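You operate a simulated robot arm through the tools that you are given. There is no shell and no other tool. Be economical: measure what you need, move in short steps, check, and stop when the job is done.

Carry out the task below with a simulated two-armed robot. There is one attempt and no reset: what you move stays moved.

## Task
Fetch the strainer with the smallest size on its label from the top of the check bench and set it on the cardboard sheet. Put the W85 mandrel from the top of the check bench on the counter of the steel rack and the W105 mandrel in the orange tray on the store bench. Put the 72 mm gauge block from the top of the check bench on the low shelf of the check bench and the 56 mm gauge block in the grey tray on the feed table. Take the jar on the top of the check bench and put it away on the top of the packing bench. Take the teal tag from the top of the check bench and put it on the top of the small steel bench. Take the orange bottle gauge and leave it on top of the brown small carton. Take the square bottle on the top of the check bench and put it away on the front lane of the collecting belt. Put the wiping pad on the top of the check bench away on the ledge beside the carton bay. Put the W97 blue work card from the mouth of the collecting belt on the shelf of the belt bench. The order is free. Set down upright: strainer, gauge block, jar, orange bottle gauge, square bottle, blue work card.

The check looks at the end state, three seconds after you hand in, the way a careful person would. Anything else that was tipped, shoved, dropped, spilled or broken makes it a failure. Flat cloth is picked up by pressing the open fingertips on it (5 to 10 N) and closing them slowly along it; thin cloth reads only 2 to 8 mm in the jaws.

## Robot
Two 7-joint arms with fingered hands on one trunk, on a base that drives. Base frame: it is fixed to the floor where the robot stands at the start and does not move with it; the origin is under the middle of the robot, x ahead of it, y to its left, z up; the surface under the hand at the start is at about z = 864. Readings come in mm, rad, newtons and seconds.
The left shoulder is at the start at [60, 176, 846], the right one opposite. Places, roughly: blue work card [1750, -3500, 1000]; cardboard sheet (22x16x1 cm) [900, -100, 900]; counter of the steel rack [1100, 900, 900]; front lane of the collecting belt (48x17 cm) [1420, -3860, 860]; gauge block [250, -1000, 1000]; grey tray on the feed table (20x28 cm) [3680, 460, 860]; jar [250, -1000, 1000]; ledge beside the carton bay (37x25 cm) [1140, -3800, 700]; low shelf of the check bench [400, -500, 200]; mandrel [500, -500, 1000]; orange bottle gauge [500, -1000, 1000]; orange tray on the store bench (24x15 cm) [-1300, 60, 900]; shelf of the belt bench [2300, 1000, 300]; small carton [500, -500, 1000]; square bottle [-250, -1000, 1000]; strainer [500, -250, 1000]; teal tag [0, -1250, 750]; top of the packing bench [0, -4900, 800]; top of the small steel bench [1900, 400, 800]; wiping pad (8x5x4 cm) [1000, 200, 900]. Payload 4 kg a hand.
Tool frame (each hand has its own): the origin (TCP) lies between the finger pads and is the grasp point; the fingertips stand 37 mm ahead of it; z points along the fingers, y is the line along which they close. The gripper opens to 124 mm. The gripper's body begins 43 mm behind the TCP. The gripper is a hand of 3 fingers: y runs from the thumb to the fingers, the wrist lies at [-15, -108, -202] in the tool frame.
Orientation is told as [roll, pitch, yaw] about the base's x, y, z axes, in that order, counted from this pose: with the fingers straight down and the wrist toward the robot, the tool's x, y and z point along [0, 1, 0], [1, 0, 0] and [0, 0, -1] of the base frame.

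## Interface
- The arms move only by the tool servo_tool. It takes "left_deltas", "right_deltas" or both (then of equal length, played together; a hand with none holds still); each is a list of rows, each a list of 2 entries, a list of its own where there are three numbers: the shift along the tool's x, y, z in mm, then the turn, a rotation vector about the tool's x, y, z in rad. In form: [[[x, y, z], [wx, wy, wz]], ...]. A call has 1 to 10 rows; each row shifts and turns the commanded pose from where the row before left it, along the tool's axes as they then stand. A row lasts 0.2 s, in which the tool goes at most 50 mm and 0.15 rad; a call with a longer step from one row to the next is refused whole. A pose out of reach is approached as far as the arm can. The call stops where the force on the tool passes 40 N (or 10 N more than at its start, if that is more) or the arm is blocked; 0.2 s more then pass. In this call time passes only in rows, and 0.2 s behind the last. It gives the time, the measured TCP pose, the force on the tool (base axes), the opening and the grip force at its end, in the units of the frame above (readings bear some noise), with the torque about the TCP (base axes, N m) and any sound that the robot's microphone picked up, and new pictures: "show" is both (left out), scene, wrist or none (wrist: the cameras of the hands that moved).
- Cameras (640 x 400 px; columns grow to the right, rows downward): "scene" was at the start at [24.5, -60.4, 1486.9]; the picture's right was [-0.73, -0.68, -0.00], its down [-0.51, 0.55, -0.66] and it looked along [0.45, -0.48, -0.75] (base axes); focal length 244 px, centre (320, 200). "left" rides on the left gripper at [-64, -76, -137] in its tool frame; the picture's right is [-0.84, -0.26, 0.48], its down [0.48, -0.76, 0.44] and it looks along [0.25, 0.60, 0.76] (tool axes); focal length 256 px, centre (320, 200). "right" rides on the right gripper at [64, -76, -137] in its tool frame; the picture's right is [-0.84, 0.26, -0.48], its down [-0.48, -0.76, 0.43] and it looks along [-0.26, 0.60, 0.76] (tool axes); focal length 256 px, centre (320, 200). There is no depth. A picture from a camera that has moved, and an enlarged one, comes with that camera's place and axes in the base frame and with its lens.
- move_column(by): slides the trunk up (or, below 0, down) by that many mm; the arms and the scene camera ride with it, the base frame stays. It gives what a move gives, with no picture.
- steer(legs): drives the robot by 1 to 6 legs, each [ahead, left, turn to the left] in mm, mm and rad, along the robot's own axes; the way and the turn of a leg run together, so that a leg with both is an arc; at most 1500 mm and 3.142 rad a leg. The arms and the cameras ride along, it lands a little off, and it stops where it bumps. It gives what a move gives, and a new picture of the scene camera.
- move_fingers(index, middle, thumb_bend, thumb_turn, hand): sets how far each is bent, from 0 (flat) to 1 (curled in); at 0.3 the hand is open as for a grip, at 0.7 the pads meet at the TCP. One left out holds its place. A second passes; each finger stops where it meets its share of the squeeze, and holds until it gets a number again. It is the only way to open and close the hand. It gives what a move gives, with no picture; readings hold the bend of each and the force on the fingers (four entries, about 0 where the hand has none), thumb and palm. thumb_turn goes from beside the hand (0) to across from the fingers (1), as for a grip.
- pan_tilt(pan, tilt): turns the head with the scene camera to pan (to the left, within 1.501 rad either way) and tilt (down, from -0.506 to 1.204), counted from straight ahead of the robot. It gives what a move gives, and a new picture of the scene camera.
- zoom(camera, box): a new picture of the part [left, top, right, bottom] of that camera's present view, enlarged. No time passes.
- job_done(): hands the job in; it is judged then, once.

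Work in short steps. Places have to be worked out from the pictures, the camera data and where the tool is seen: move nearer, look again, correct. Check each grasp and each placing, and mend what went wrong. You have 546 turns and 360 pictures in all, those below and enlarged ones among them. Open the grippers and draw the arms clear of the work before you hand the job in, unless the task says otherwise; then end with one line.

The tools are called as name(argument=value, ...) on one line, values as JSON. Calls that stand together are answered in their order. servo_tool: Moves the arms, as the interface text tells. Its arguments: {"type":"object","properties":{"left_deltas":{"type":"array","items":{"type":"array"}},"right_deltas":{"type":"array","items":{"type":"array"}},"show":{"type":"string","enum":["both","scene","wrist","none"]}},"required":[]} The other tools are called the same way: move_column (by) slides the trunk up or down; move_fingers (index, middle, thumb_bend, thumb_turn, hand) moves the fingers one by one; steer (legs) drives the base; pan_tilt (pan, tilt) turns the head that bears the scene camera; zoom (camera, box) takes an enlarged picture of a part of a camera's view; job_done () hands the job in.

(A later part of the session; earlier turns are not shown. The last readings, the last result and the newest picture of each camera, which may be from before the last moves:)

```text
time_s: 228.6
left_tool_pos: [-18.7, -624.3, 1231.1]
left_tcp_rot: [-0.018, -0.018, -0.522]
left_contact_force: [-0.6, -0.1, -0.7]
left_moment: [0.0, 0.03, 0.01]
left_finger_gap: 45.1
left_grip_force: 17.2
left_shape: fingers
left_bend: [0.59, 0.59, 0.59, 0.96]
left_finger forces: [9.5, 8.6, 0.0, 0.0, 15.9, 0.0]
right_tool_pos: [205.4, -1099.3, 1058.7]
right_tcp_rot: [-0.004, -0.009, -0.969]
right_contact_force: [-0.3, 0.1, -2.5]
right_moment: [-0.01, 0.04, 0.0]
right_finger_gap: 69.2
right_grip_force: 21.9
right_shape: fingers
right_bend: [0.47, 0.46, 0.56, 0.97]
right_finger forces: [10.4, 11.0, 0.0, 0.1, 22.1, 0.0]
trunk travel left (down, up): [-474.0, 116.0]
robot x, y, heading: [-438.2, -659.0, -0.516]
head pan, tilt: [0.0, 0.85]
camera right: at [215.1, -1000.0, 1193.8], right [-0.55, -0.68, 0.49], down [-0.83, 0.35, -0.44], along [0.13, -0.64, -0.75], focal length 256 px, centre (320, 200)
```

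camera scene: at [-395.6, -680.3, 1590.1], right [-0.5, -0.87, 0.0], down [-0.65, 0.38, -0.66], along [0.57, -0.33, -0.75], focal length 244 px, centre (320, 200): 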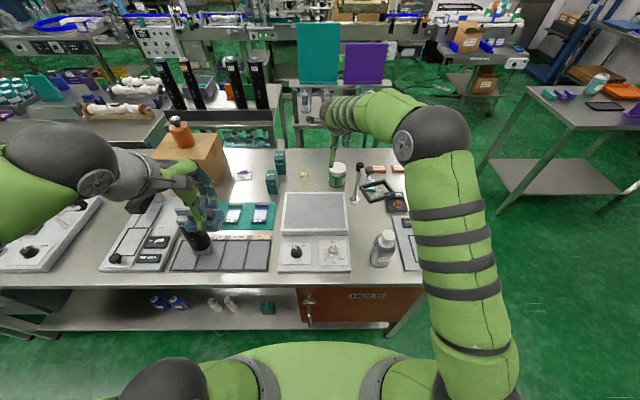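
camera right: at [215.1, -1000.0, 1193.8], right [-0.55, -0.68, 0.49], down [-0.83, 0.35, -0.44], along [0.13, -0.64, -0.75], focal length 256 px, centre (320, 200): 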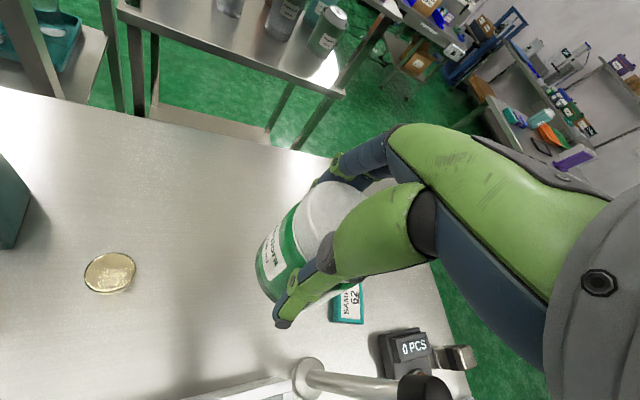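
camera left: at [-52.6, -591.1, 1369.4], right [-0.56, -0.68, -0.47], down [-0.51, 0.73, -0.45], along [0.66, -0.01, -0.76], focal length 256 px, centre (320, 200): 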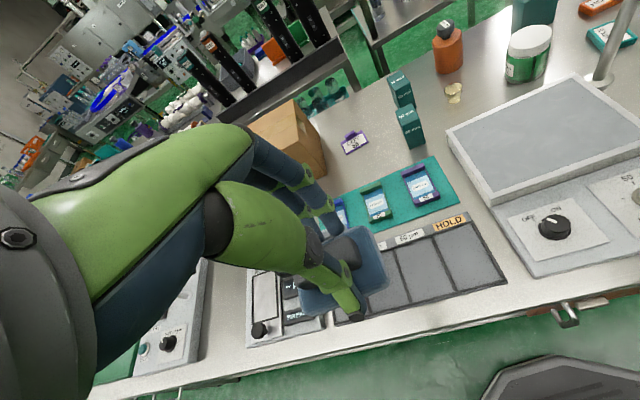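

The jar is held. I lift it, retract past the lamp, and turn the hand back.

servo_tool(right_deltas=[[[0, 0, -45], [0, 0, 0]], [[0, 0, -45], [0, 0, 0]], [[0, 0, -45], [0, 0, 0]], [[-22.4, -40.4, -10], [0, 0, 0]], [[-22.4, -40.4, 0], [0, 0, 0]], [[-22.4, -40.4, 0], [0, 0, 0]], [[-22.4, -40.4, 0], [0, 0, 0]], [[-22.4, -40.4, 0], [0, 0, 0]], [[-22.4, -40.4, 0], [0, 0, 0]], [[-22.4, -40.4, 0], [0, 0, 0]]], show="none")

servo_tool(right_deltas=[[[0, 0, 0], [0, 0, -0.15]], [[0, 0, 0], [0, 0, -0.15]], [[0, 0, 0], [0, 0, -0.15]]], show="none")

steer(legs=[[-350, -100, 0], [0, -300, -0.6]])

pan_tilt(pan=-0.2, tilt=0.35)

```text
time_s: 230.8
left_tool_pos: [-19.5, -626.6, 1229.4]
left_tcp_rot: [-0.016, -0.017, -0.523]
left_contact_force: [0.0, 0.0, -1.0]
left_moment: [0.02, 0.02, 0.01]
left_finger_gap: 44.8
left_grip_force: 16.7
left_shape: fingers
left_bend: [0.59, 0.59, 0.59, 0.96]
left_finger forces: [9.5, 8.5, 0.1, 0.0, 16.0, 0.0]
right_tool_pos: [-84.6, -953.9, 1203.7]
right_tcp_rot: [-0.003, -0.012, -0.97]
right_contact_force: [0.3, 0.3, -1.2]
right_moment: [0.03, -0.03, 0.0]
right_finger_gap: 69.0
right_grip_force: 21.3
right_shape: fingers
right_bend: [0.47, 0.46, 0.56, 0.97]
right_finger forces: [10.2, 11.3, 0.1, 0.0, 21.7, 0.1]
trunk travel left (down, up): [-474.0, 116.0]
robot x, y, heading: [-440.1, -654.5, -0.523]
head pan, tilt: [0.0, 0.85]
```

```text
time_s: 231.6
left_tool_pos: [-17.3, -626.9, 1229.3]
left_tcp_rot: [-0.017, -0.015, -0.523]
left_contact_force: [1.5, -0.1, -1.2]
left_moment: [-0.02, 0.01, 0.02]
left_finger_gap: 45.0
left_grip_force: 17.0
left_shape: fingers
left_bend: [0.59, 0.59, 0.59, 0.96]
left_finger forces: [9.4, 8.4, 0.1, 0.0, 15.9, 0.0]
right_tool_pos: [-82.5, -953.5, 1204.5]
right_tcp_rot: [-0.006, -0.005, -0.517]
right_contact_force: [-0.4, 0.1, -3.0]
right_moment: [0.05, 0.03, 0.01]
right_finger_gap: 69.1
right_grip_force: 21.5
right_shape: fingers
right_bend: [0.47, 0.46, 0.56, 0.97]
right_finger forces: [10.3, 11.3, 0.0, 0.0, 21.4, 0.0]
trunk travel left (down, up): [-474.0, 116.0]
robot x, y, heading: [-435.6, -653.9, -0.516]
head pan, tilt: [0.0, 0.85]
```

```text
time_s: 235.6
left_tool_pos: [-645.4, -977.6, 1229.2]
left_tcp_rot: [-0.016, -0.014, -1.121]
left_contact_force: [-1.1, -0.3, -1.2]
left_moment: [0.05, -0.03, 0.0]
left_finger_gap: 44.8
left_grip_force: 16.7
left_shape: fingers
left_bend: [0.59, 0.59, 0.59, 0.96]
left_finger forces: [9.6, 8.5, 0.1, 0.0, 15.9, 0.0]
right_tool_pos: [-882.1, -1213.7, 1203.2]
right_tcp_rot: [-0.008, -0.006, -1.119]
right_contact_force: [-0.1, 0.3, -2.0]
right_moment: [0.08, 0.0, 0.0]
right_finger_gap: 69.0
right_grip_force: 21.6
right_shape: fingers
right_bend: [0.47, 0.46, 0.56, 0.97]
right_finger forces: [10.1, 11.3, 0.0, 0.0, 21.3, 0.0]
trunk travel left (down, up): [-474.0, 116.0]
robot x, y, heading: [-1008.2, -767.7, -1.12]
head pan, tilt: [0.0, 0.85]
camera scene: at [-987.0, -810.9, 1590.1], right [-0.9, -0.43, 0.0], down [-0.33, 0.68, -0.66], along [0.29, -0.59, -0.75], focal length 244 px, centre (320, 200)
```

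scene: 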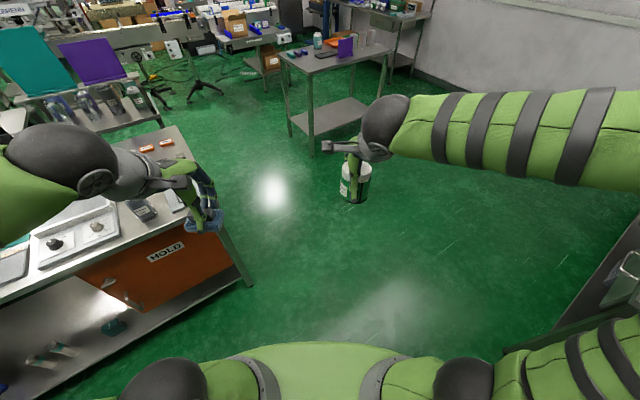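

```text
time_s: 236.5
left_tool_pos: [-644.1, -978.1, 1230.8]
left_tcp_rot: [-0.019, -0.015, -1.121]
left_contact_force: [-0.5, -0.3, -1.8]
left_moment: [0.03, -0.02, 0.02]
left_finger_gap: 44.8
left_grip_force: 16.9
left_shape: fingers
left_bend: [0.59, 0.59, 0.59, 0.96]
left_finger forces: [9.5, 8.5, 0.0, 0.0, 15.9, 0.0]
right_tool_pos: [-881.7, -1212.7, 1203.1]
right_tcp_rot: [-0.008, -0.007, -1.119]
right_contact_force: [-0.6, -0.6, -3.1]
right_moment: [0.02, 0.01, -0.02]
right_finger_gap: 68.8
right_grip_force: 21.2
right_shape: fingers
right_bend: [0.47, 0.46, 0.56, 0.97]
right_finger forces: [10.1, 11.3, 0.0, 0.0, 21.2, 0.0]
trunk travel left (down, up): [-474.0, 116.0]
robot x, y, heading: [-1005.8, -766.1, -1.123]
head pan, tilt: [-0.201, 0.351]
camera scene: at [-996.8, -830.1, 1633.6], right [-0.97, -0.25, 0.0], down [-0.09, 0.33, -0.94], along [0.23, -0.91, -0.34], focal length 244 px, centre (320, 200)
```

scene: 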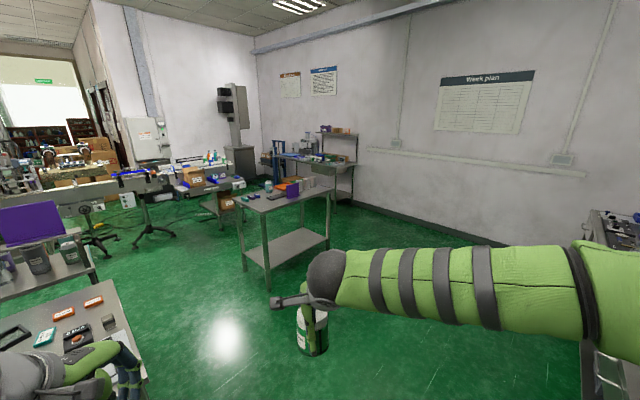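

Packing bench is the far one along the wall, behind a small table. I drive clear of the check bench in two legs and look again.

steer(legs=[[930, -10, 0], [560, 560, 0]])

pan_tilt(pan=0.3, tilt=0.4)

```text
time_s: 245.2
left_tool_pos: [491.4, -2104.9, 1229.2]
left_tcp_rot: [-0.018, -0.014, -1.136]
left_contact_force: [0.9, -0.6, -1.0]
left_moment: [0.05, 0.0, 0.01]
left_finger_gap: 45.1
left_grip_force: 17.6
left_shape: fingers
left_bend: [0.59, 0.59, 0.59, 0.96]
left_finger forces: [9.5, 8.6, 0.1, 0.0, 15.9, 0.0]
right_tool_pos: [250.6, -2336.7, 1202.6]
right_tcp_rot: [-0.006, -0.006, -1.133]
right_contact_force: [0.0, -0.6, -3.3]
right_moment: [0.03, -0.04, 0.01]
right_finger_gap: 69.3
right_grip_force: 21.7
right_shape: fingers
right_bend: [0.47, 0.46, 0.56, 0.97]
right_finger forces: [10.0, 11.3, 0.1, 0.0, 21.2, 0.0]
trunk travel left (down, up): [-474.0, 116.0]
robot x, y, heading: [130.4, -1887.1, -1.132]
head pan, tilt: [-0.201, 0.351]
camera scene: at [140.5, -1952.7, 1633.7], right [-0.97, -0.23, 0.0], down [-0.08, 0.33, -0.94], along [0.22, -0.91, -0.34], focal length 244 px, centre (320, 200)
```

scene: 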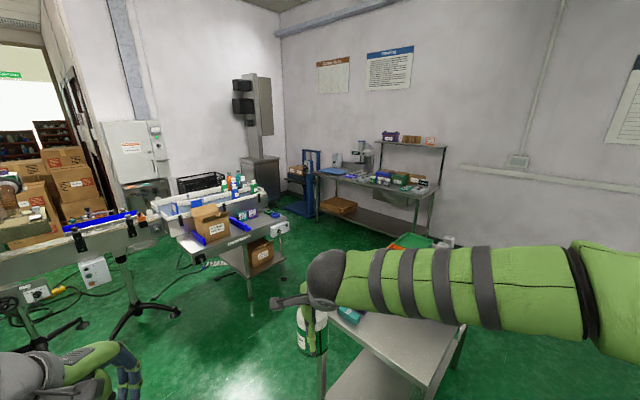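

```text
time_s: 246.2
left_tool_pos: [490.3, -2105.5, 1229.7]
left_tcp_rot: [-0.017, -0.015, -1.134]
left_contact_force: [0.9, 0.2, -1.2]
left_moment: [-0.02, 0.0, 0.03]
left_finger_gap: 45.1
left_grip_force: 16.6
left_shape: fingers
left_bend: [0.59, 0.59, 0.59, 0.96]
left_finger forces: [9.6, 8.5, 0.0, 0.1, 15.9, 0.1]
right_tool_pos: [249.4, -2336.8, 1202.8]
right_tcp_rot: [-0.008, -0.008, -1.134]
right_contact_force: [-0.1, 1.1, -2.8]
right_moment: [0.03, 0.0, 0.0]
right_finger_gap: 69.0
right_grip_force: 21.0
right_shape: fingers
right_bend: [0.47, 0.46, 0.56, 0.97]
right_finger forces: [10.1, 11.4, 0.1, 0.1, 21.2, 0.0]
trunk travel left (down, up): [-474.0, 116.0]
robot x, y, heading: [130.5, -1889.3, -1.135]
head pan, tilt: [0.3, 0.4]
camera scene: at [180.4, -1930.7, 1629.2], right [-0.74, -0.67, 0.0], down [-0.26, 0.29, -0.92], along [0.62, -0.68, -0.39], focal length 244 px, centre (320, 200)
```

scene: 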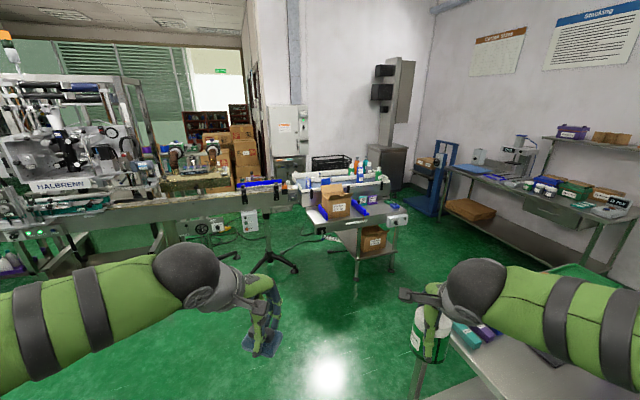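

The collecting belt and carton bay are ahead. I enlarge them.

zoom(camera="scene", box=[220, 140, 440, 300])

zoom(camera="scene", box=[410, 110, 640, 270])

```text
2.50 times, centred on (330, 220) of scene
camera zoom: at [180.4, -1930.7, 1629.2], right [-0.74, -0.67, 0.0], down [-0.26, 0.29, -0.92], along [0.62, -0.68, -0.39], focal length 611 px, centre (295, 150)
```

zoom: 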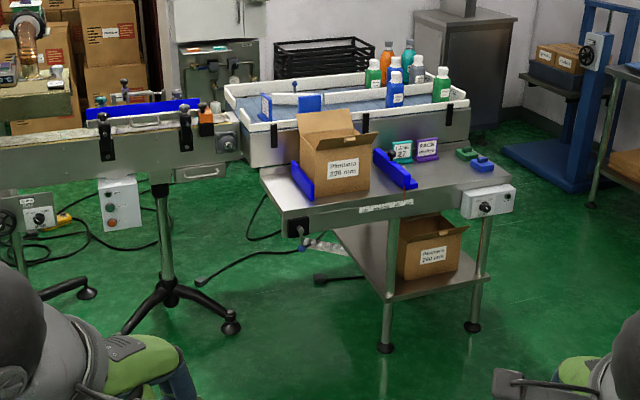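

```text
2.50 times, centred on (525, 190) of scene
camera zoom: at [180.4, -1930.7, 1629.2], right [-0.74, -0.67, 0.0], down [-0.26, 0.29, -0.92], along [0.62, -0.68, -0.39], focal length 611 px, centre (-192, 225)
```

zoom: 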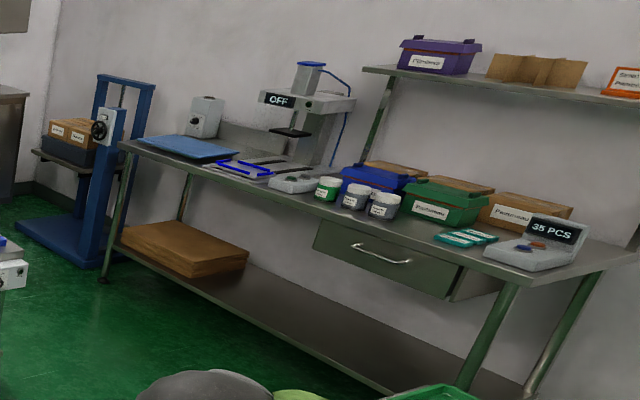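

I now know the layout: the ledge is right of the carton, around (1100,-3750), on a table whose front faces heading about -0.49, with a corridor between it and the small table. I drive to the corridor's entrance and turn.

steer(legs=[[1104, 446, 0], [0, 0, 0.645]])

pan_tilt(pan=-0.6, tilt=0.8)

```text
time_s: 253.9
left_tool_pos: [1410.2, -2648.4, 1230.1]
left_tcp_rot: [-0.018, -0.014, -0.494]
left_contact_force: [0.5, 1.6, -0.5]
left_moment: [-0.03, 0.01, 0.0]
left_finger_gap: 45.0
left_grip_force: 16.5
left_shape: fingers
left_bend: [0.59, 0.59, 0.59, 0.96]
left_finger forces: [9.4, 8.4, 0.0, 0.0, 15.9, 0.0]
right_tool_pos: [1355.5, -2978.7, 1202.4]
right_tcp_rot: [-0.007, -0.008, -0.492]
right_contact_force: [0.4, -0.1, -2.2]
right_moment: [0.01, 0.04, -0.04]
right_finger_gap: 68.8
right_grip_force: 21.3
right_shape: fingers
right_bend: [0.47, 0.46, 0.56, 0.97]
right_finger forces: [10.0, 11.4, 0.0, 0.0, 21.0, 0.1]
trunk travel left (down, up): [-474.0, 116.0]
robot x, y, heading: [991.8, -2692.9, -0.498]
head pan, tilt: [0.3, 0.4]
camera scene: at [1057.0, -2695.1, 1629.2], right [-0.19, -0.98, 0.0], down [-0.38, 0.07, -0.92], along [0.9, -0.18, -0.39], focal length 244 px, centre (320, 200)
```

scene: 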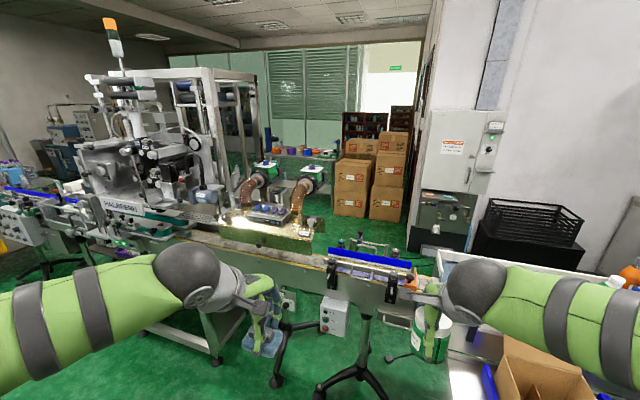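

```text
time_s: 255.1
left_tool_pos: [1411.0, -2649.6, 1230.0]
left_tcp_rot: [-0.017, -0.014, -0.494]
left_contact_force: [0.0, -0.2, -1.0]
left_moment: [0.01, 0.01, 0.02]
left_finger_gap: 44.9
left_grip_force: 17.4
left_shape: fingers
left_bend: [0.59, 0.59, 0.59, 0.96]
left_finger forces: [9.5, 8.4, 0.0, 0.1, 15.8, 0.0]
right_tool_pos: [1356.3, -2979.2, 1203.8]
right_tcp_rot: [-0.007, -0.005, -0.492]
right_contact_force: [0.2, -0.3, -2.2]
right_moment: [0.05, 0.0, -0.02]
right_finger_gap: 69.0
right_grip_force: 21.2
right_shape: fingers
right_bend: [0.47, 0.46, 0.56, 0.97]
right_finger forces: [10.1, 11.3, 0.0, 0.0, 21.0, 0.0]
trunk travel left (down, up): [-474.0, 116.0]
robot x, y, heading: [994.5, -2691.4, -0.496]
head pan, tilt: [-0.6, 0.799]
camera scene: at [1003.2, -2749.1, 1594.1], right [-0.89, -0.46, 0.0], down [-0.33, 0.64, -0.7], along [0.32, -0.62, -0.72], focal length 244 px, centre (320, 200)
```

scene: 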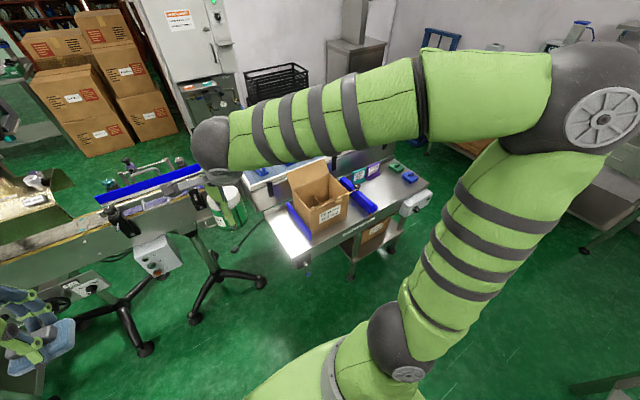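

The ledge right of the carton looks free. I slide right along the corridor.

steer(legs=[[0, -1009, 0], [110, 0, 0]])

pan_tilt(pan=0.1, tilt=0.9)

```text
time_s: 261.1
left_tool_pos: [1033.5, -3590.7, 1228.8]
left_tcp_rot: [-0.018, -0.014, -0.483]
left_contact_force: [-0.3, 0.4, -0.5]
left_moment: [0.06, 0.01, 0.02]
left_finger_gap: 44.8
left_grip_force: 16.7
left_shape: fingers
left_bend: [0.59, 0.59, 0.59, 0.96]
left_finger forces: [9.5, 8.5, 0.0, 0.0, 15.9, 0.0]
right_tool_pos: [981.4, -3921.7, 1202.2]
right_tcp_rot: [-0.007, -0.005, -0.483]
right_contact_force: [0.4, 0.5, -2.8]
right_moment: [0.05, 0.08, -0.03]
right_finger_gap: 68.8
right_grip_force: 21.0
right_shape: fingers
right_bend: [0.47, 0.46, 0.56, 0.97]
right_finger forces: [10.1, 11.4, 0.0, 0.1, 21.0, 0.0]
trunk travel left (down, up): [-474.0, 116.0]
robot x, y, heading: [614.5, -3635.5, -0.483]
head pan, tilt: [-0.6, 0.799]
camera scene: at [626.9, -3695.4, 1594.0], right [-0.88, -0.47, 0.0], down [-0.34, 0.63, -0.7], along [0.33, -0.62, -0.72], focal length 244 px, centre (320, 200)
```

scene: 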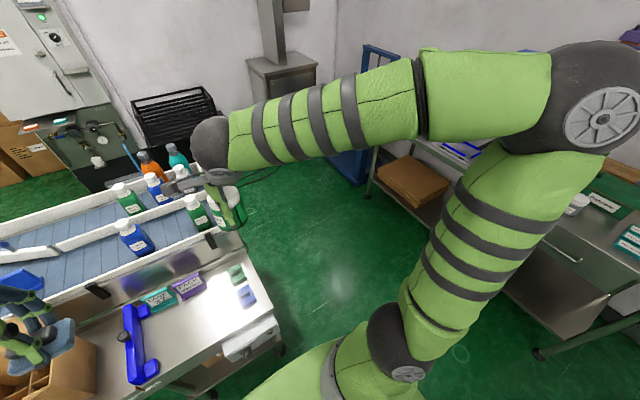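

```text
time_s: 262.2
left_tool_pos: [1032.3, -3590.1, 1230.4]
left_tcp_rot: [-0.018, -0.015, -0.484]
left_contact_force: [-0.9, 0.3, -0.2]
left_moment: [0.01, 0.0, 0.01]
left_finger_gap: 45.0
left_grip_force: 16.8
left_shape: fingers
left_bend: [0.59, 0.59, 0.59, 0.96]
left_finger forces: [9.4, 8.6, 0.0, 0.0, 15.7, 0.0]
right_tool_pos: [981.1, -3920.6, 1202.5]
right_tcp_rot: [-0.008, -0.007, -0.482]
right_contact_force: [-1.0, -1.1, -2.8]
right_moment: [0.0, -0.02, 0.05]
right_finger_gap: 68.9
right_grip_force: 21.5
right_shape: fingers
right_bend: [0.47, 0.46, 0.56, 0.97]
right_finger forces: [10.0, 11.4, 0.1, 0.1, 21.0, 0.0]
trunk travel left (down, up): [-474.0, 116.0]
robot x, y, heading: [609.3, -3631.2, -0.484]
head pan, tilt: [0.099, 0.901]
camera scene: at [657.4, -3651.6, 1586.2], right [-0.38, -0.93, 0.0], down [-0.73, 0.29, -0.62], along [0.58, -0.23, -0.78], focal length 244 px, centre (320, 200)
```

scene: 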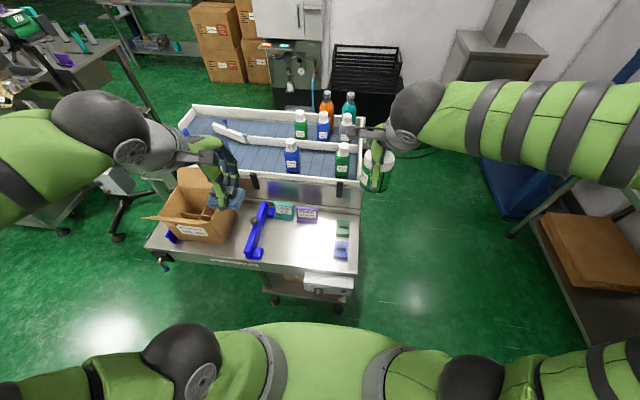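

The free part of the ledge is around (1130,-3752). I bring the pad over it and start down.

servo_tool(left_deltas=[[[-25, 40, 0], [0, 0, 0]], [[-25, 40, 0], [0, 0, 0]], [[-25, 40, 0], [0, 0, 0]], [[-23, 40, 0], [0, 0, 0]], [[0, 0, 45], [0, 0, 0]], [[0, 0, 45], [0, 0, 0]], [[0, 0, 45], [0, 0, 0]], [[0, 0, 45], [0, 0, 0]], [[0, 0, 45], [0, 0, 0]]], show="both")

```text
time_s: 264.2
left_tool_pos: [1129.1, -3757.4, 1007.3]
left_tcp_rot: [-0.016, -0.013, -0.482]
left_contact_force: [-0.4, 0.4, -0.9]
left_moment: [-0.01, 0.0, 0.01]
left_finger_gap: 44.7
left_grip_force: 16.6
left_shape: fingers
left_bend: [0.59, 0.59, 0.59, 0.96]
left_finger forces: [9.5, 8.3, 0.1, 0.1, 15.7, 0.1]
right_tool_pos: [980.0, -3921.2, 1203.2]
right_tcp_rot: [-0.005, -0.006, -0.482]
right_contact_force: [0.5, 0.7, -1.1]
right_moment: [0.01, 0.02, -0.02]
right_finger_gap: 68.6
right_grip_force: 20.8
right_shape: fingers
right_bend: [0.47, 0.46, 0.56, 0.97]
right_finger forces: [10.0, 11.3, 0.1, 0.1, 20.9, 0.0]
trunk travel left (down, up): [-474.0, 116.0]
robot x, y, heading: [613.9, -3637.6, -0.482]
head pan, tilt: [0.099, 0.901]
camera scene: at [658.4, -3652.0, 1586.2], right [-0.37, -0.93, 0.0], down [-0.73, 0.29, -0.62], along [0.58, -0.23, -0.78], focal length 244 px, centre (320, 200)
camera left: at [1031.9, -3775.2, 1142.9], right [-0.62, -0.63, -0.47], down [-0.45, 0.77, -0.45], along [0.65, -0.07, -0.76], focal length 256 px, centre (320, 200)
```

scene: 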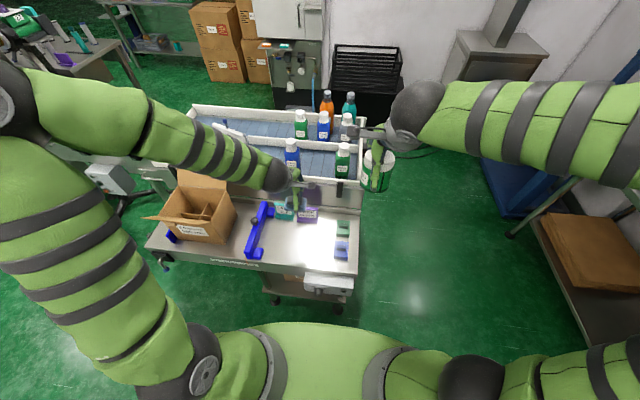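
left: 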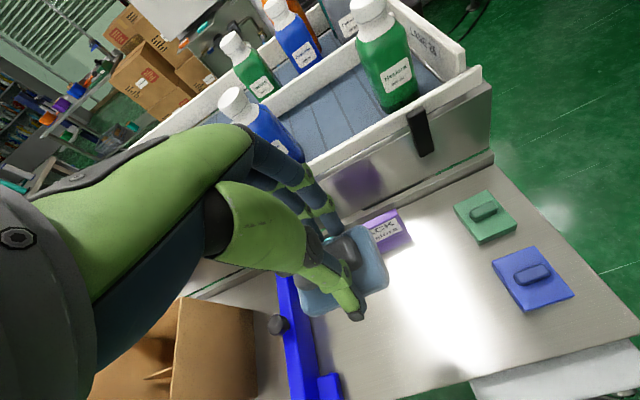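

The landing point is clear of the tags, clips and rail. I nudge 15 mm right and lower.

servo_tool(left_deltas=[[[-15, -8, 30], [0, 0, 0]], [[0, 0, 45], [0, 0, 0]], [[0, 0, 45], [0, 0, 0]], [[0, 0, 45], [0, 0, 0]], [[0, 0, 40], [0, 0, 0]]], show="wrist")

```text
time_s: 265.4
left_tool_pos: [1118.0, -3770.0, 802.0]
left_tcp_rot: [-0.019, -0.017, -0.484]
left_contact_force: [0.3, 0.3, -0.6]
left_moment: [0.02, -0.02, 0.01]
left_finger_gap: 44.5
left_grip_force: 17.0
left_shape: fingers
left_bend: [0.59, 0.6, 0.59, 0.96]
left_finger forces: [9.4, 8.3, 0.1, 0.0, 15.6, 0.0]
right_tool_pos: [981.2, -3920.5, 1201.8]
right_tcp_rot: [-0.007, -0.007, -0.483]
right_contact_force: [0.8, -0.1, -2.4]
right_moment: [0.07, 0.03, 0.03]
right_finger_gap: 68.8
right_grip_force: 20.9
right_shape: fingers
right_bend: [0.47, 0.46, 0.56, 0.97]
right_finger forces: [10.0, 11.2, 0.0, 0.1, 20.8, 0.0]
trunk travel left (down, up): [-474.0, 116.0]
robot x, y, heading: [616.3, -3637.9, -0.486]
head pan, tilt: [0.099, 0.901]
camera left: at [1020.6, -3787.8, 936.7], right [-0.61, -0.63, -0.47], down [-0.45, 0.77, -0.45], along [0.65, -0.07, -0.76], focal length 256 px, centre (320, 200)
```

left: 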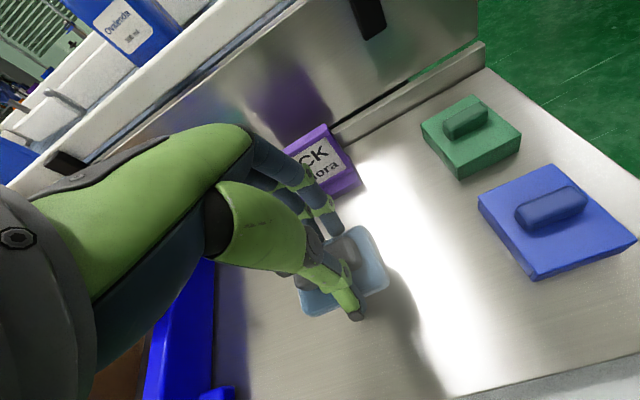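

It's nearly down. I lower slowly to contact.

servo_tool(left_deltas=[[[0, 0, 12], [0, 0, 0]], [[0, 0, 10], [0, 0, 0]], [[0, 0, 8], [0, 0, 0]], [[0, 0, 5], [0, 0, 0]], [[0, 0, 4], [0, 0, 0]]], show="wrist")

```text
time_s: 266.6
left_tool_pos: [1116.2, -3771.4, 764.8]
left_tcp_rot: [-0.018, -0.015, -0.485]
left_contact_force: [0.2, 0.6, 0.1]
left_moment: [0.01, 0.05, 0.0]
left_finger_gap: 44.5
left_grip_force: 16.8
left_shape: fingers
left_bend: [0.59, 0.6, 0.59, 0.96]
left_finger forces: [9.4, 8.2, 0.0, 0.1, 15.5, 0.1]
right_tool_pos: [981.1, -3921.0, 1202.9]
right_tcp_rot: [-0.007, -0.006, -0.483]
right_contact_force: [0.1, 0.6, -2.4]
right_moment: [0.04, 0.01, 0.01]
right_finger_gap: 68.8
right_grip_force: 20.8
right_shape: fingers
right_bend: [0.47, 0.46, 0.56, 0.97]
right_finger forces: [10.0, 11.3, 0.0, 0.0, 20.8, 0.0]
trunk travel left (down, up): [-474.0, 116.0]
robot x, y, heading: [610.2, -3635.3, -0.487]
head pan, tilt: [0.099, 0.901]
camera left: at [1018.3, -3789.7, 900.3], right [-0.61, -0.63, -0.47], down [-0.45, 0.77, -0.45], along [0.65, -0.07, -0.76], focal length 256 px, centre (320, 200)
```

left: 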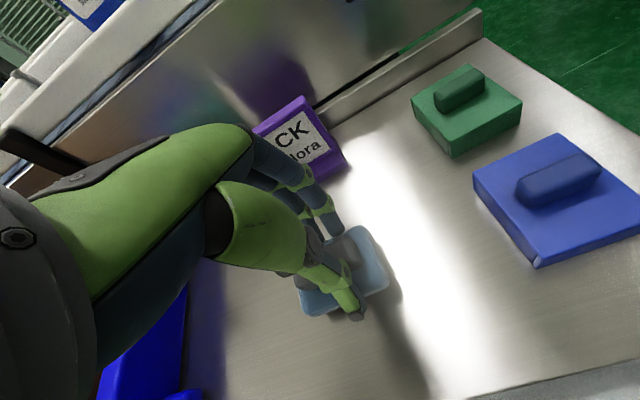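

servo_tool(left_deltas=[[[0, 0, 5], [0, 0, 0]], [[0, 0, 4], [0, 0, 0]], [[0, 0, 4], [0, 0, 0]], [[0, 0, 3], [0, 0, 0]]], show="none")

```text
time_s: 267.6
left_tool_pos: [1116.7, -3772.8, 752.0]
left_tcp_rot: [-0.017, -0.022, -0.484]
left_contact_force: [1.3, 4.5, 39.5]
left_moment: [0.18, 0.47, -0.03]
left_finger_gap: 45.3
left_grip_force: 27.5
left_shape: fingers
left_bend: [0.59, 0.59, 0.59, 0.96]
left_finger forces: [10.5, 10.3, 0.1, 0.0, 34.0, 0.0]
right_tool_pos: [978.2, -3920.1, 1205.0]
right_tcp_rot: [-0.007, -0.009, -0.479]
right_contact_force: [0.6, -0.5, -2.6]
right_moment: [0.03, 0.04, -0.02]
right_finger_gap: 68.6
right_grip_force: 20.8
right_shape: fingers
right_bend: [0.47, 0.46, 0.56, 0.97]
right_finger forces: [9.9, 11.3, 0.1, 0.0, 20.8, 0.0]
trunk travel left (down, up): [-474.0, 116.0]
robot x, y, heading: [614.5, -3635.4, -0.485]
head pan, tilt: [0.099, 0.901]
```

Contact is firm. I ease up and open.

servo_tool(left_deltas=[[[0, 0, -4], [0, 0, 0]]], show="none")

move_fingers(hand="left", index=0.42, middle=0.42, thumb_bend=0.42)

servo_tool(left_deltas=[[[0, 0, -25], [0, 0, 0]], [[0, 0, -40], [0, 0, 0]], [[0, 0, -45], [0, 0, 0]], [[0, 0, -45], [0, 0, 0]]], show="wrist")

```text
time_s: 268.0
left_tool_pos: [1117.4, -3771.5, 753.0]
left_tcp_rot: [-0.018, -0.016, -0.484]
left_contact_force: [3.2, -2.3, 18.9]
left_moment: [-0.04, 0.06, 0.04]
left_finger_gap: 45.0
left_grip_force: 22.1
left_shape: fingers
left_bend: [0.59, 0.59, 0.59, 0.96]
left_finger forces: [11.4, 10.8, 0.1, 0.0, 22.5, 0.1]
right_tool_pos: [978.6, -3921.5, 1203.8]
right_tcp_rot: [-0.006, -0.008, -0.483]
right_contact_force: [-1.2, -0.6, -2.3]
right_moment: [0.03, 0.01, -0.01]
right_finger_gap: 68.6
right_grip_force: 21.1
right_shape: fingers
right_bend: [0.47, 0.46, 0.56, 0.97]
right_finger forces: [10.0, 11.2, 0.0, 0.1, 20.9, 0.1]
trunk travel left (down, up): [-474.0, 116.0]
robot x, y, heading: [617.8, -3638.3, -0.482]
head pan, tilt: [0.099, 0.901]
```

```text
time_s: 269.0
left_tool_pos: [1116.5, -3770.8, 752.4]
left_tcp_rot: [-0.018, -0.013, -0.483]
left_contact_force: [-0.8, 0.4, -0.2]
left_moment: [0.01, 0.0, 0.0]
left_finger_gap: 86.9
left_grip_force: 0.1
left_shape: fingers
left_bend: [0.42, 0.42, 0.42, 0.97]
left_finger forces: [0.0, 0.0, 0.0, 0.0, 0.0, 0.1]
right_tool_pos: [980.2, -3921.1, 1204.0]
right_tcp_rot: [-0.005, -0.007, -0.481]
right_contact_force: [0.7, 0.0, -1.7]
right_moment: [0.02, -0.02, 0.01]
right_finger_gap: 68.7
right_grip_force: 20.8
right_shape: fingers
right_bend: [0.47, 0.46, 0.56, 0.97]
right_finger forces: [9.9, 11.3, 0.0, 0.0, 20.8, 0.0]
trunk travel left (down, up): [-474.0, 116.0]
robot x, y, heading: [614.2, -3634.0, -0.49]
head pan, tilt: [0.099, 0.901]
```

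```text
time_s: 270.0
left_tool_pos: [1115.7, -3770.8, 908.3]
left_tcp_rot: [-0.016, -0.012, -0.486]
left_contact_force: [0.0, -0.1, -0.4]
left_moment: [-0.01, -0.03, -0.03]
left_finger_gap: 86.9
left_grip_force: 0.1
left_shape: fingers
left_bend: [0.42, 0.42, 0.42, 0.97]
left_finger forces: [0.0, 0.1, 0.0, 0.1, 0.0, 0.0]
right_tool_pos: [979.7, -3919.9, 1202.2]
right_tcp_rot: [-0.006, -0.005, -0.482]
right_contact_force: [-0.6, -0.3, -2.4]
right_moment: [0.0, 0.01, -0.04]
right_finger_gap: 68.6
right_grip_force: 20.5
right_shape: fingers
right_bend: [0.47, 0.46, 0.56, 0.97]
right_finger forces: [10.0, 11.3, 0.0, 0.0, 20.8, 0.0]
trunk travel left (down, up): [-474.0, 116.0]
robot x, y, heading: [610.2, -3634.2, -0.486]
head pan, tilt: [0.099, 0.901]
camera left: at [1018.0, -3789.7, 1044.1], right [-0.61, -0.63, -0.47], down [-0.45, 0.77, -0.45], along [0.65, -0.07, -0.76], focal length 256 px, centre (320, 200)
```

left: 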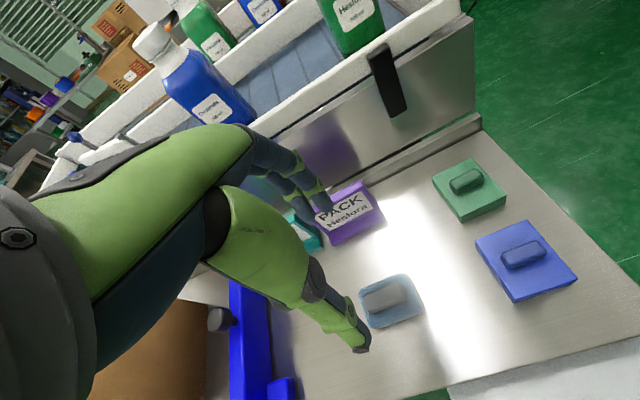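

The wiping pad lies on the ledge. I raise the left hand and look toward the belt mouth for the blue work card.

servo_tool(left_deltas=[[[0, 0, -45], [0, 0, 0]], [[0, -10, -45], [0, 0, 0]], [[0, -20, -45], [0, 0, 0]], [[0, -20, -45], [0, 0, 0]], [[0, -30, -35], [0, 0, 0]], [[0, -40, -30], [0, 0, 0]], [[0, -40, 0], [0, 0, 0]]], show="none")

move_fingers(hand="left", index=0.3, middle=0.3, thumb_bend=0.3)

pan_tilt(pan=0.55, tilt=0.55)

zoom(camera="scene", box=[180, 100, 420, 260])

```text
time_s: 271.6
left_tool_pos: [970.7, -3688.8, 1152.0]
left_tcp_rot: [-0.017, -0.016, -0.485]
left_contact_force: [0.2, 0.3, 0.1]
left_moment: [0.02, -0.04, 0.02]
left_finger_gap: 87.0
left_grip_force: 0.2
left_shape: fingers
left_bend: [0.42, 0.42, 0.42, 0.98]
left_finger forces: [0.1, 0.1, 0.1, 0.0, 0.0, 0.0]
right_tool_pos: [978.5, -3918.7, 1203.3]
right_tcp_rot: [-0.008, -0.008, -0.482]
right_contact_force: [-0.2, 0.5, -2.6]
right_moment: [0.02, 0.01, 0.02]
right_finger_gap: 68.6
right_grip_force: 20.7
right_shape: fingers
right_bend: [0.47, 0.46, 0.56, 0.97]
right_finger forces: [10.0, 11.2, 0.0, 0.0, 20.8, 0.0]
trunk travel left (down, up): [-474.0, 116.0]
robot x, y, heading: [613.4, -3633.6, -0.485]
head pan, tilt: [0.099, 0.901]
```

```text
time_s: 272.6
left_tool_pos: [971.5, -3689.2, 1150.3]
left_tcp_rot: [-0.018, -0.016, -0.484]
left_contact_force: [-0.3, -0.9, -0.1]
left_moment: [0.01, 0.01, 0.0]
left_finger_gap: 123.7
left_grip_force: 0.0
left_shape: fingers
left_bend: [0.3, 0.3, 0.3, 0.98]
left_finger forces: [0.0, 0.1, 0.0, 0.0, 0.0, 0.1]
right_tool_pos: [980.6, -3921.2, 1202.6]
right_tcp_rot: [-0.006, -0.007, -0.482]
right_contact_force: [0.1, 0.2, -2.8]
right_moment: [0.02, 0.06, 0.01]
right_finger_gap: 68.6
right_grip_force: 20.8
right_shape: fingers
right_bend: [0.47, 0.46, 0.56, 0.97]
right_finger forces: [10.1, 11.2, 0.0, 0.1, 20.6, 0.0]
trunk travel left (down, up): [-474.0, 116.0]
robot x, y, heading: [615.8, -3632.4, -0.486]
head pan, tilt: [0.099, 0.901]
```

```text
time_s: 273.5
left_tool_pos: [971.1, -3689.6, 1151.1]
left_tcp_rot: [-0.018, -0.014, -0.484]
left_contact_force: [0.0, 0.6, -0.4]
left_moment: [-0.01, -0.02, -0.01]
left_finger_gap: 123.4
left_grip_force: 0.1
left_shape: fingers
left_bend: [0.3, 0.3, 0.3, 0.98]
left_finger forces: [0.0, 0.1, 0.0, 0.0, 0.1, 0.0]
right_tool_pos: [980.0, -3920.8, 1203.3]
right_tcp_rot: [-0.008, -0.008, -0.483]
right_contact_force: [0.0, -0.2, -2.0]
right_moment: [0.02, 0.0, 0.01]
right_finger_gap: 68.7
right_grip_force: 21.3
right_shape: fingers
right_bend: [0.47, 0.46, 0.56, 0.97]
right_finger forces: [10.1, 11.3, 0.1, 0.0, 20.7, 0.0]
trunk travel left (down, up): [-474.0, 116.0]
robot x, y, heading: [611.5, -3634.7, -0.487]
head pan, tilt: [0.55, 0.55]
camera scene: at [677.0, -3617.4, 1615.4], right [0.07, -1.0, 0.0], down [-0.52, -0.03, -0.85], along [0.85, 0.06, -0.52], focal length 244 px, centre (320, 200)
```

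scene: 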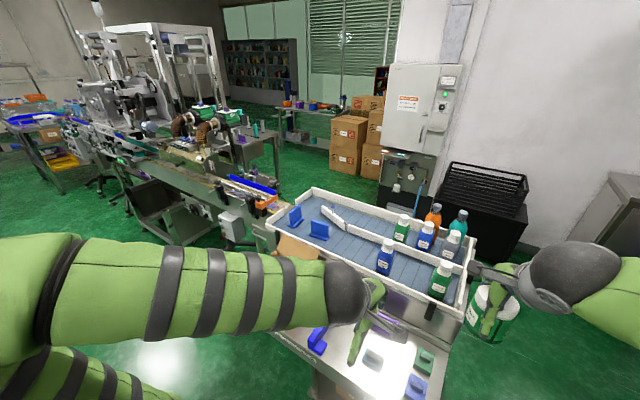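

```text
2.50 times, centred on (300, 180) of scene
camera zoom: at [677.0, -3617.4, 1615.4], right [0.07, -1.0, 0.0], down [-0.52, -0.03, -0.85], along [0.85, 0.06, -0.52], focal length 611 px, centre (370, 250)
```

zoom: 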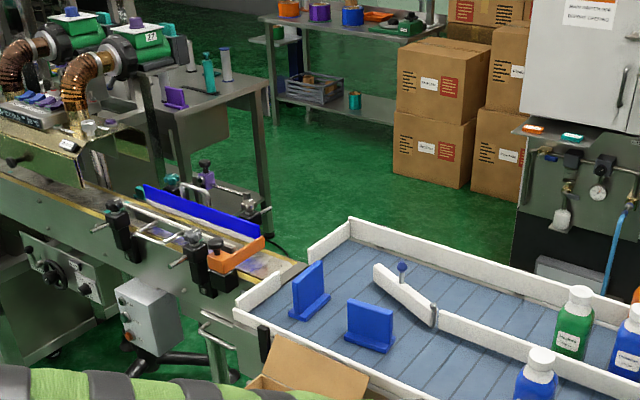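

Two blue upright cards stand at the belt mouth, near (1602,-3551) and (1710,-3413); I need to read which is W97. I shift left and look with the wrist camera.

steer(legs=[[0, 420, 0], [70, 0, 0]])

pan_tilt(pan=0.2, tilt=0.7)

zoom(camera="left", box=[0, 0, 640, 400])

```text
time_s: 276.7
left_tool_pos: [1229.1, -3355.9, 1150.8]
left_tcp_rot: [-0.015, -0.015, -0.488]
left_contact_force: [-0.9, -0.6, 0.1]
left_moment: [0.0, 0.04, 0.02]
left_finger_gap: 123.3
left_grip_force: 0.1
left_shape: fingers
left_bend: [0.3, 0.3, 0.3, 0.98]
left_finger forces: [0.0, 0.1, 0.0, 0.0, 0.0, 0.0]
right_tool_pos: [1237.5, -3586.6, 1203.0]
right_tcp_rot: [-0.008, -0.005, -0.485]
right_contact_force: [0.3, -1.3, -2.3]
right_moment: [0.03, 0.06, 0.0]
right_finger_gap: 68.8
right_grip_force: 21.5
right_shape: fingers
right_bend: [0.47, 0.46, 0.56, 0.97]
right_finger forces: [10.1, 11.2, 0.0, 0.1, 20.8, 0.0]
trunk travel left (down, up): [-474.0, 116.0]
robot x, y, heading: [871.2, -3299.9, -0.484]
head pan, tilt: [0.55, 0.55]
camera scene: at [935.5, -3282.5, 1615.4], right [0.06, -1.0, 0.0], down [-0.52, -0.03, -0.85], along [0.85, 0.05, -0.52], focal length 244 px, centre (320, 200)
```

scene: 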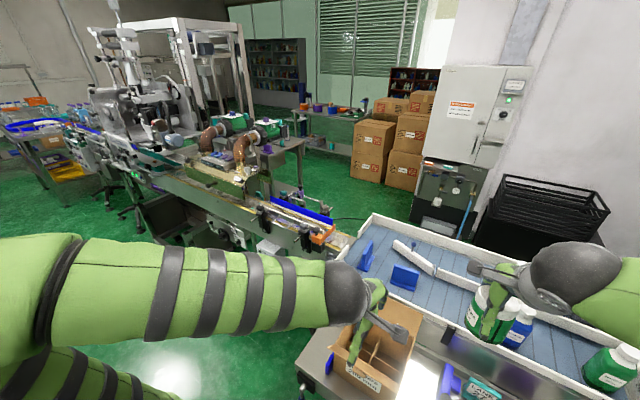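

```text
time_s: 277.5
left_tool_pos: [1229.3, -3354.5, 1150.9]
left_tcp_rot: [-0.018, -0.014, -0.487]
left_contact_force: [0.2, -0.5, 0.1]
left_moment: [0.01, 0.0, -0.02]
left_finger_gap: 123.3
left_grip_force: 0.1
left_shape: fingers
left_bend: [0.3, 0.3, 0.3, 0.98]
left_finger forces: [0.1, 0.0, 0.1, 0.1, 0.0, 0.0]
right_tool_pos: [1236.1, -3586.4, 1202.5]
right_tcp_rot: [-0.007, -0.007, -0.487]
right_contact_force: [-0.4, 0.3, -2.3]
right_moment: [0.03, -0.01, -0.02]
right_finger_gap: 68.6
right_grip_force: 21.5
right_shape: fingers
right_bend: [0.47, 0.46, 0.56, 0.97]
right_finger forces: [10.1, 11.3, 0.1, 0.0, 20.8, 0.0]
trunk travel left (down, up): [-474.0, 116.0]
robot x, y, heading: [871.7, -3295.6, -0.496]
head pan, tilt: [0.201, 0.7]
camera scene: at [925.8, -3311.1, 1602.4], right [-0.28, -0.96, 0.0], down [-0.62, 0.18, -0.77], along [0.73, -0.22, -0.64], focal length 244 px, centre (320, 200)
```

scene: 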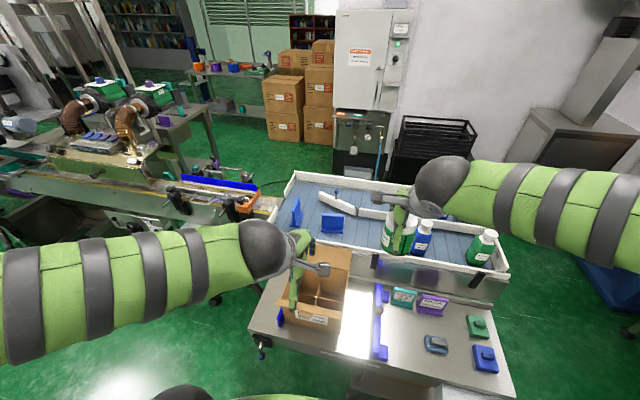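

```text
1.00 times, centred on (320, 200) of left (not enlarged: the box is as wide or as high as the picture)
camera zoom: at [1130.6, -3373.3, 1286.7], right [-0.62, -0.63, -0.47], down [-0.44, 0.77, -0.45], along [0.65, -0.07, -0.76], focal length 256 px, centre (320, 200)
```

zoom: 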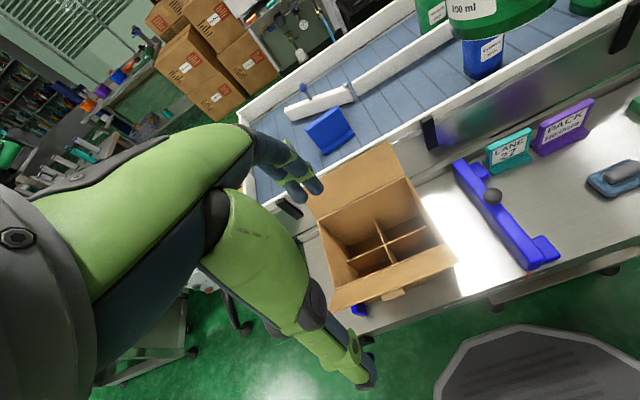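

Their visible sides look plain. I enlarge from the head camera to check for any marking.

zoom(camera="scene", box=[265, 170, 385, 250])

```text
5.00 times, centred on (325, 210) of scene
camera zoom: at [925.8, -3311.1, 1602.4], right [-0.28, -0.96, 0.0], down [-0.62, 0.18, -0.77], along [0.73, -0.22, -0.64], focal length 1222 px, centre (295, 150)
```

zoom: 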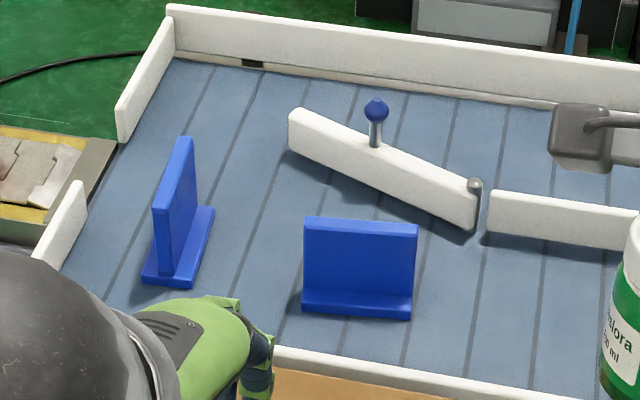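

They show only their plain backs. From further north I should see the first card's other face, so I drive left along the corridor and look back.

steer(legs=[[-60, 600, 0]])

pan_tilt(pan=-0.35, tilt=0.5)

```text
time_s: 280.9
left_tool_pos: [1460.0, -2793.2, 1150.4]
left_tcp_rot: [-0.019, -0.014, -0.488]
left_contact_force: [0.2, -0.2, 0.2]
left_moment: [0.01, 0.01, 0.01]
left_finger_gap: 123.2
left_grip_force: 0.1
left_shape: fingers
left_bend: [0.3, 0.3, 0.3, 0.98]
left_finger forces: [0.0, 0.1, 0.0, 0.0, 0.0, 0.0]
right_tool_pos: [1467.9, -3024.1, 1203.0]
right_tcp_rot: [-0.007, -0.005, -0.486]
right_contact_force: [0.4, 0.0, -2.7]
right_moment: [0.02, 0.05, 0.0]
right_finger_gap: 68.7
right_grip_force: 21.1
right_shape: fingers
right_bend: [0.47, 0.46, 0.56, 0.97]
right_finger forces: [10.0, 11.3, 0.0, 0.1, 20.8, 0.1]
trunk travel left (down, up): [-474.0, 116.0]
robot x, y, heading: [1103.2, -2736.9, -0.488]
head pan, tilt: [0.201, 0.7]
camera scene: at [1157.1, -2748.0, 1602.3], right [-0.28, -0.96, 0.0], down [-0.62, 0.18, -0.76], along [0.73, -0.22, -0.64], focal length 244 px, centre (320, 200)
```

scene: 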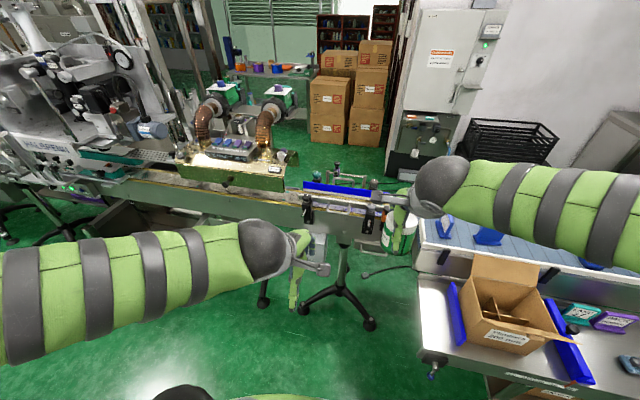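

```text
time_s: 281.9
left_tool_pos: [1459.7, -2793.5, 1151.7]
left_tcp_rot: [-0.018, -0.014, -0.488]
left_contact_force: [-0.3, -0.1, 0.4]
left_moment: [0.03, 0.01, 0.02]
left_finger_gap: 122.9
left_grip_force: 0.1
left_shape: fingers
left_bend: [0.3, 0.3, 0.3, 0.98]
left_finger forces: [0.0, 0.0, 0.1, 0.1, 0.0, 0.1]
right_tool_pos: [1468.2, -3023.3, 1203.2]
right_tcp_rot: [-0.006, -0.007, -0.486]
right_contact_force: [-0.1, 0.2, -2.2]
right_moment: [-0.02, 0.03, 0.0]
right_finger_gap: 68.4
right_grip_force: 20.8
right_shape: fingers
right_bend: [0.47, 0.46, 0.56, 0.97]
right_finger forces: [10.0, 11.3, 0.1, 0.0, 20.8, 0.0]
trunk travel left (down, up): [-474.0, 116.0]
robot x, y, heading: [1099.6, -2737.0, -0.49]
head pan, tilt: [-0.351, 0.499]
camera scene: at [1136.2, -2792.3, 1620.0], right [-0.74, -0.67, 0.0], down [-0.32, 0.36, -0.88], along [0.59, -0.65, -0.48], focal length 244 px, centre (320, 200)
```

scene: 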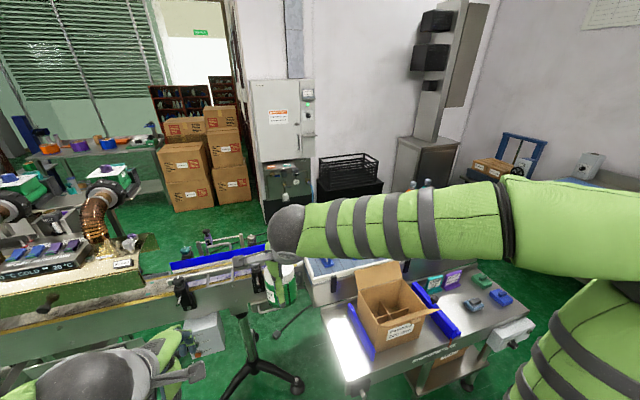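

The right arm hides them. I turn the left wrist camera southward instead to view the cards from this side.

servo_tool(left_deltas=[[[0, 0, 0], [0, 0, 0.14]], [[0, 0, 0], [0, 0, 0.14]], [[0, 0, 0], [0, 0, 0.14]], [[0, 0, 0], [0, 0, 0.14]], [[0, 0, 0], [0, 0, 0.14]], [[0, 0, 0], [0, 0, 0.14]], [[0, 0, 0], [0, 0, 0.14]]], show="wrist")

```text
time_s: 283.5
left_tool_pos: [1458.8, -2794.2, 1151.6]
left_tcp_rot: [0.003, -0.022, -1.471]
left_contact_force: [-0.6, 0.2, -0.7]
left_moment: [-0.06, -0.04, -0.03]
left_finger_gap: 123.2
left_grip_force: 0.1
left_shape: fingers
left_bend: [0.3, 0.3, 0.3, 0.98]
left_finger forces: [0.0, 0.0, 0.0, 0.1, 0.0, 0.1]
right_tool_pos: [1466.5, -3024.0, 1202.0]
right_tcp_rot: [-0.007, -0.008, -0.487]
right_contact_force: [0.0, -0.7, -3.6]
right_moment: [-0.01, 0.06, 0.01]
right_finger_gap: 68.6
right_grip_force: 21.2
right_shape: fingers
right_bend: [0.47, 0.46, 0.56, 0.97]
right_finger forces: [10.1, 11.2, 0.1, 0.0, 20.8, 0.1]
trunk travel left (down, up): [-474.0, 116.0]
robot x, y, heading: [1102.1, -2734.9, -0.489]
head pan, tilt: [-0.351, 0.499]
camera left: at [1387.8, -2721.3, 1284.5], right [-0.86, 0.16, -0.49], down [0.41, 0.79, -0.45], along [0.32, -0.58, -0.75], focal length 256 px, centre (320, 200)
```

left: 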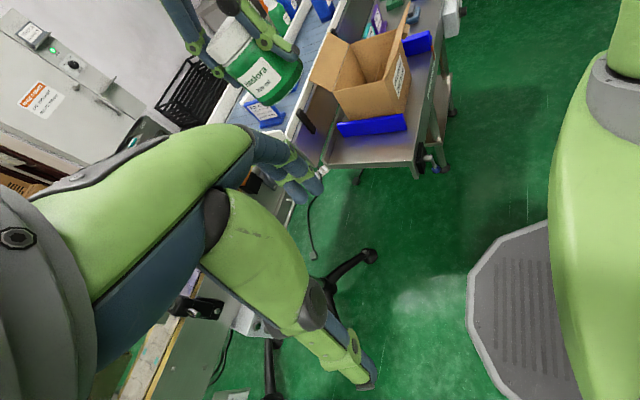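

One card shows a white label at (265,110). I enlarge it.

zoom(camera="left", box=[230, 80, 310, 140])

```text
6.67 times, centred on (270, 110) of left
camera zoom: at [1387.8, -2721.3, 1284.5], right [-0.86, 0.16, -0.49], down [0.41, 0.79, -0.45], along [0.32, -0.58, -0.75], focal length 1707 px, centre (653, 800)
```

zoom: 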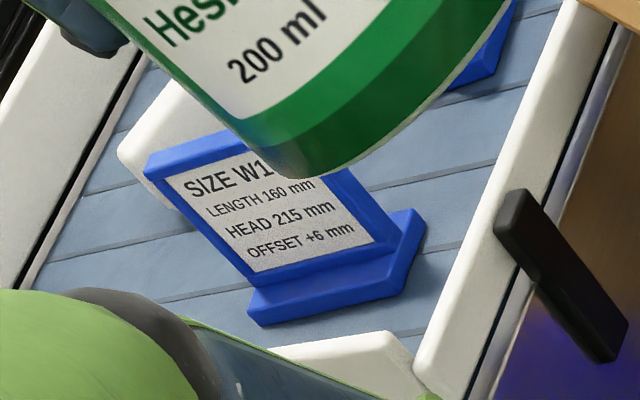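

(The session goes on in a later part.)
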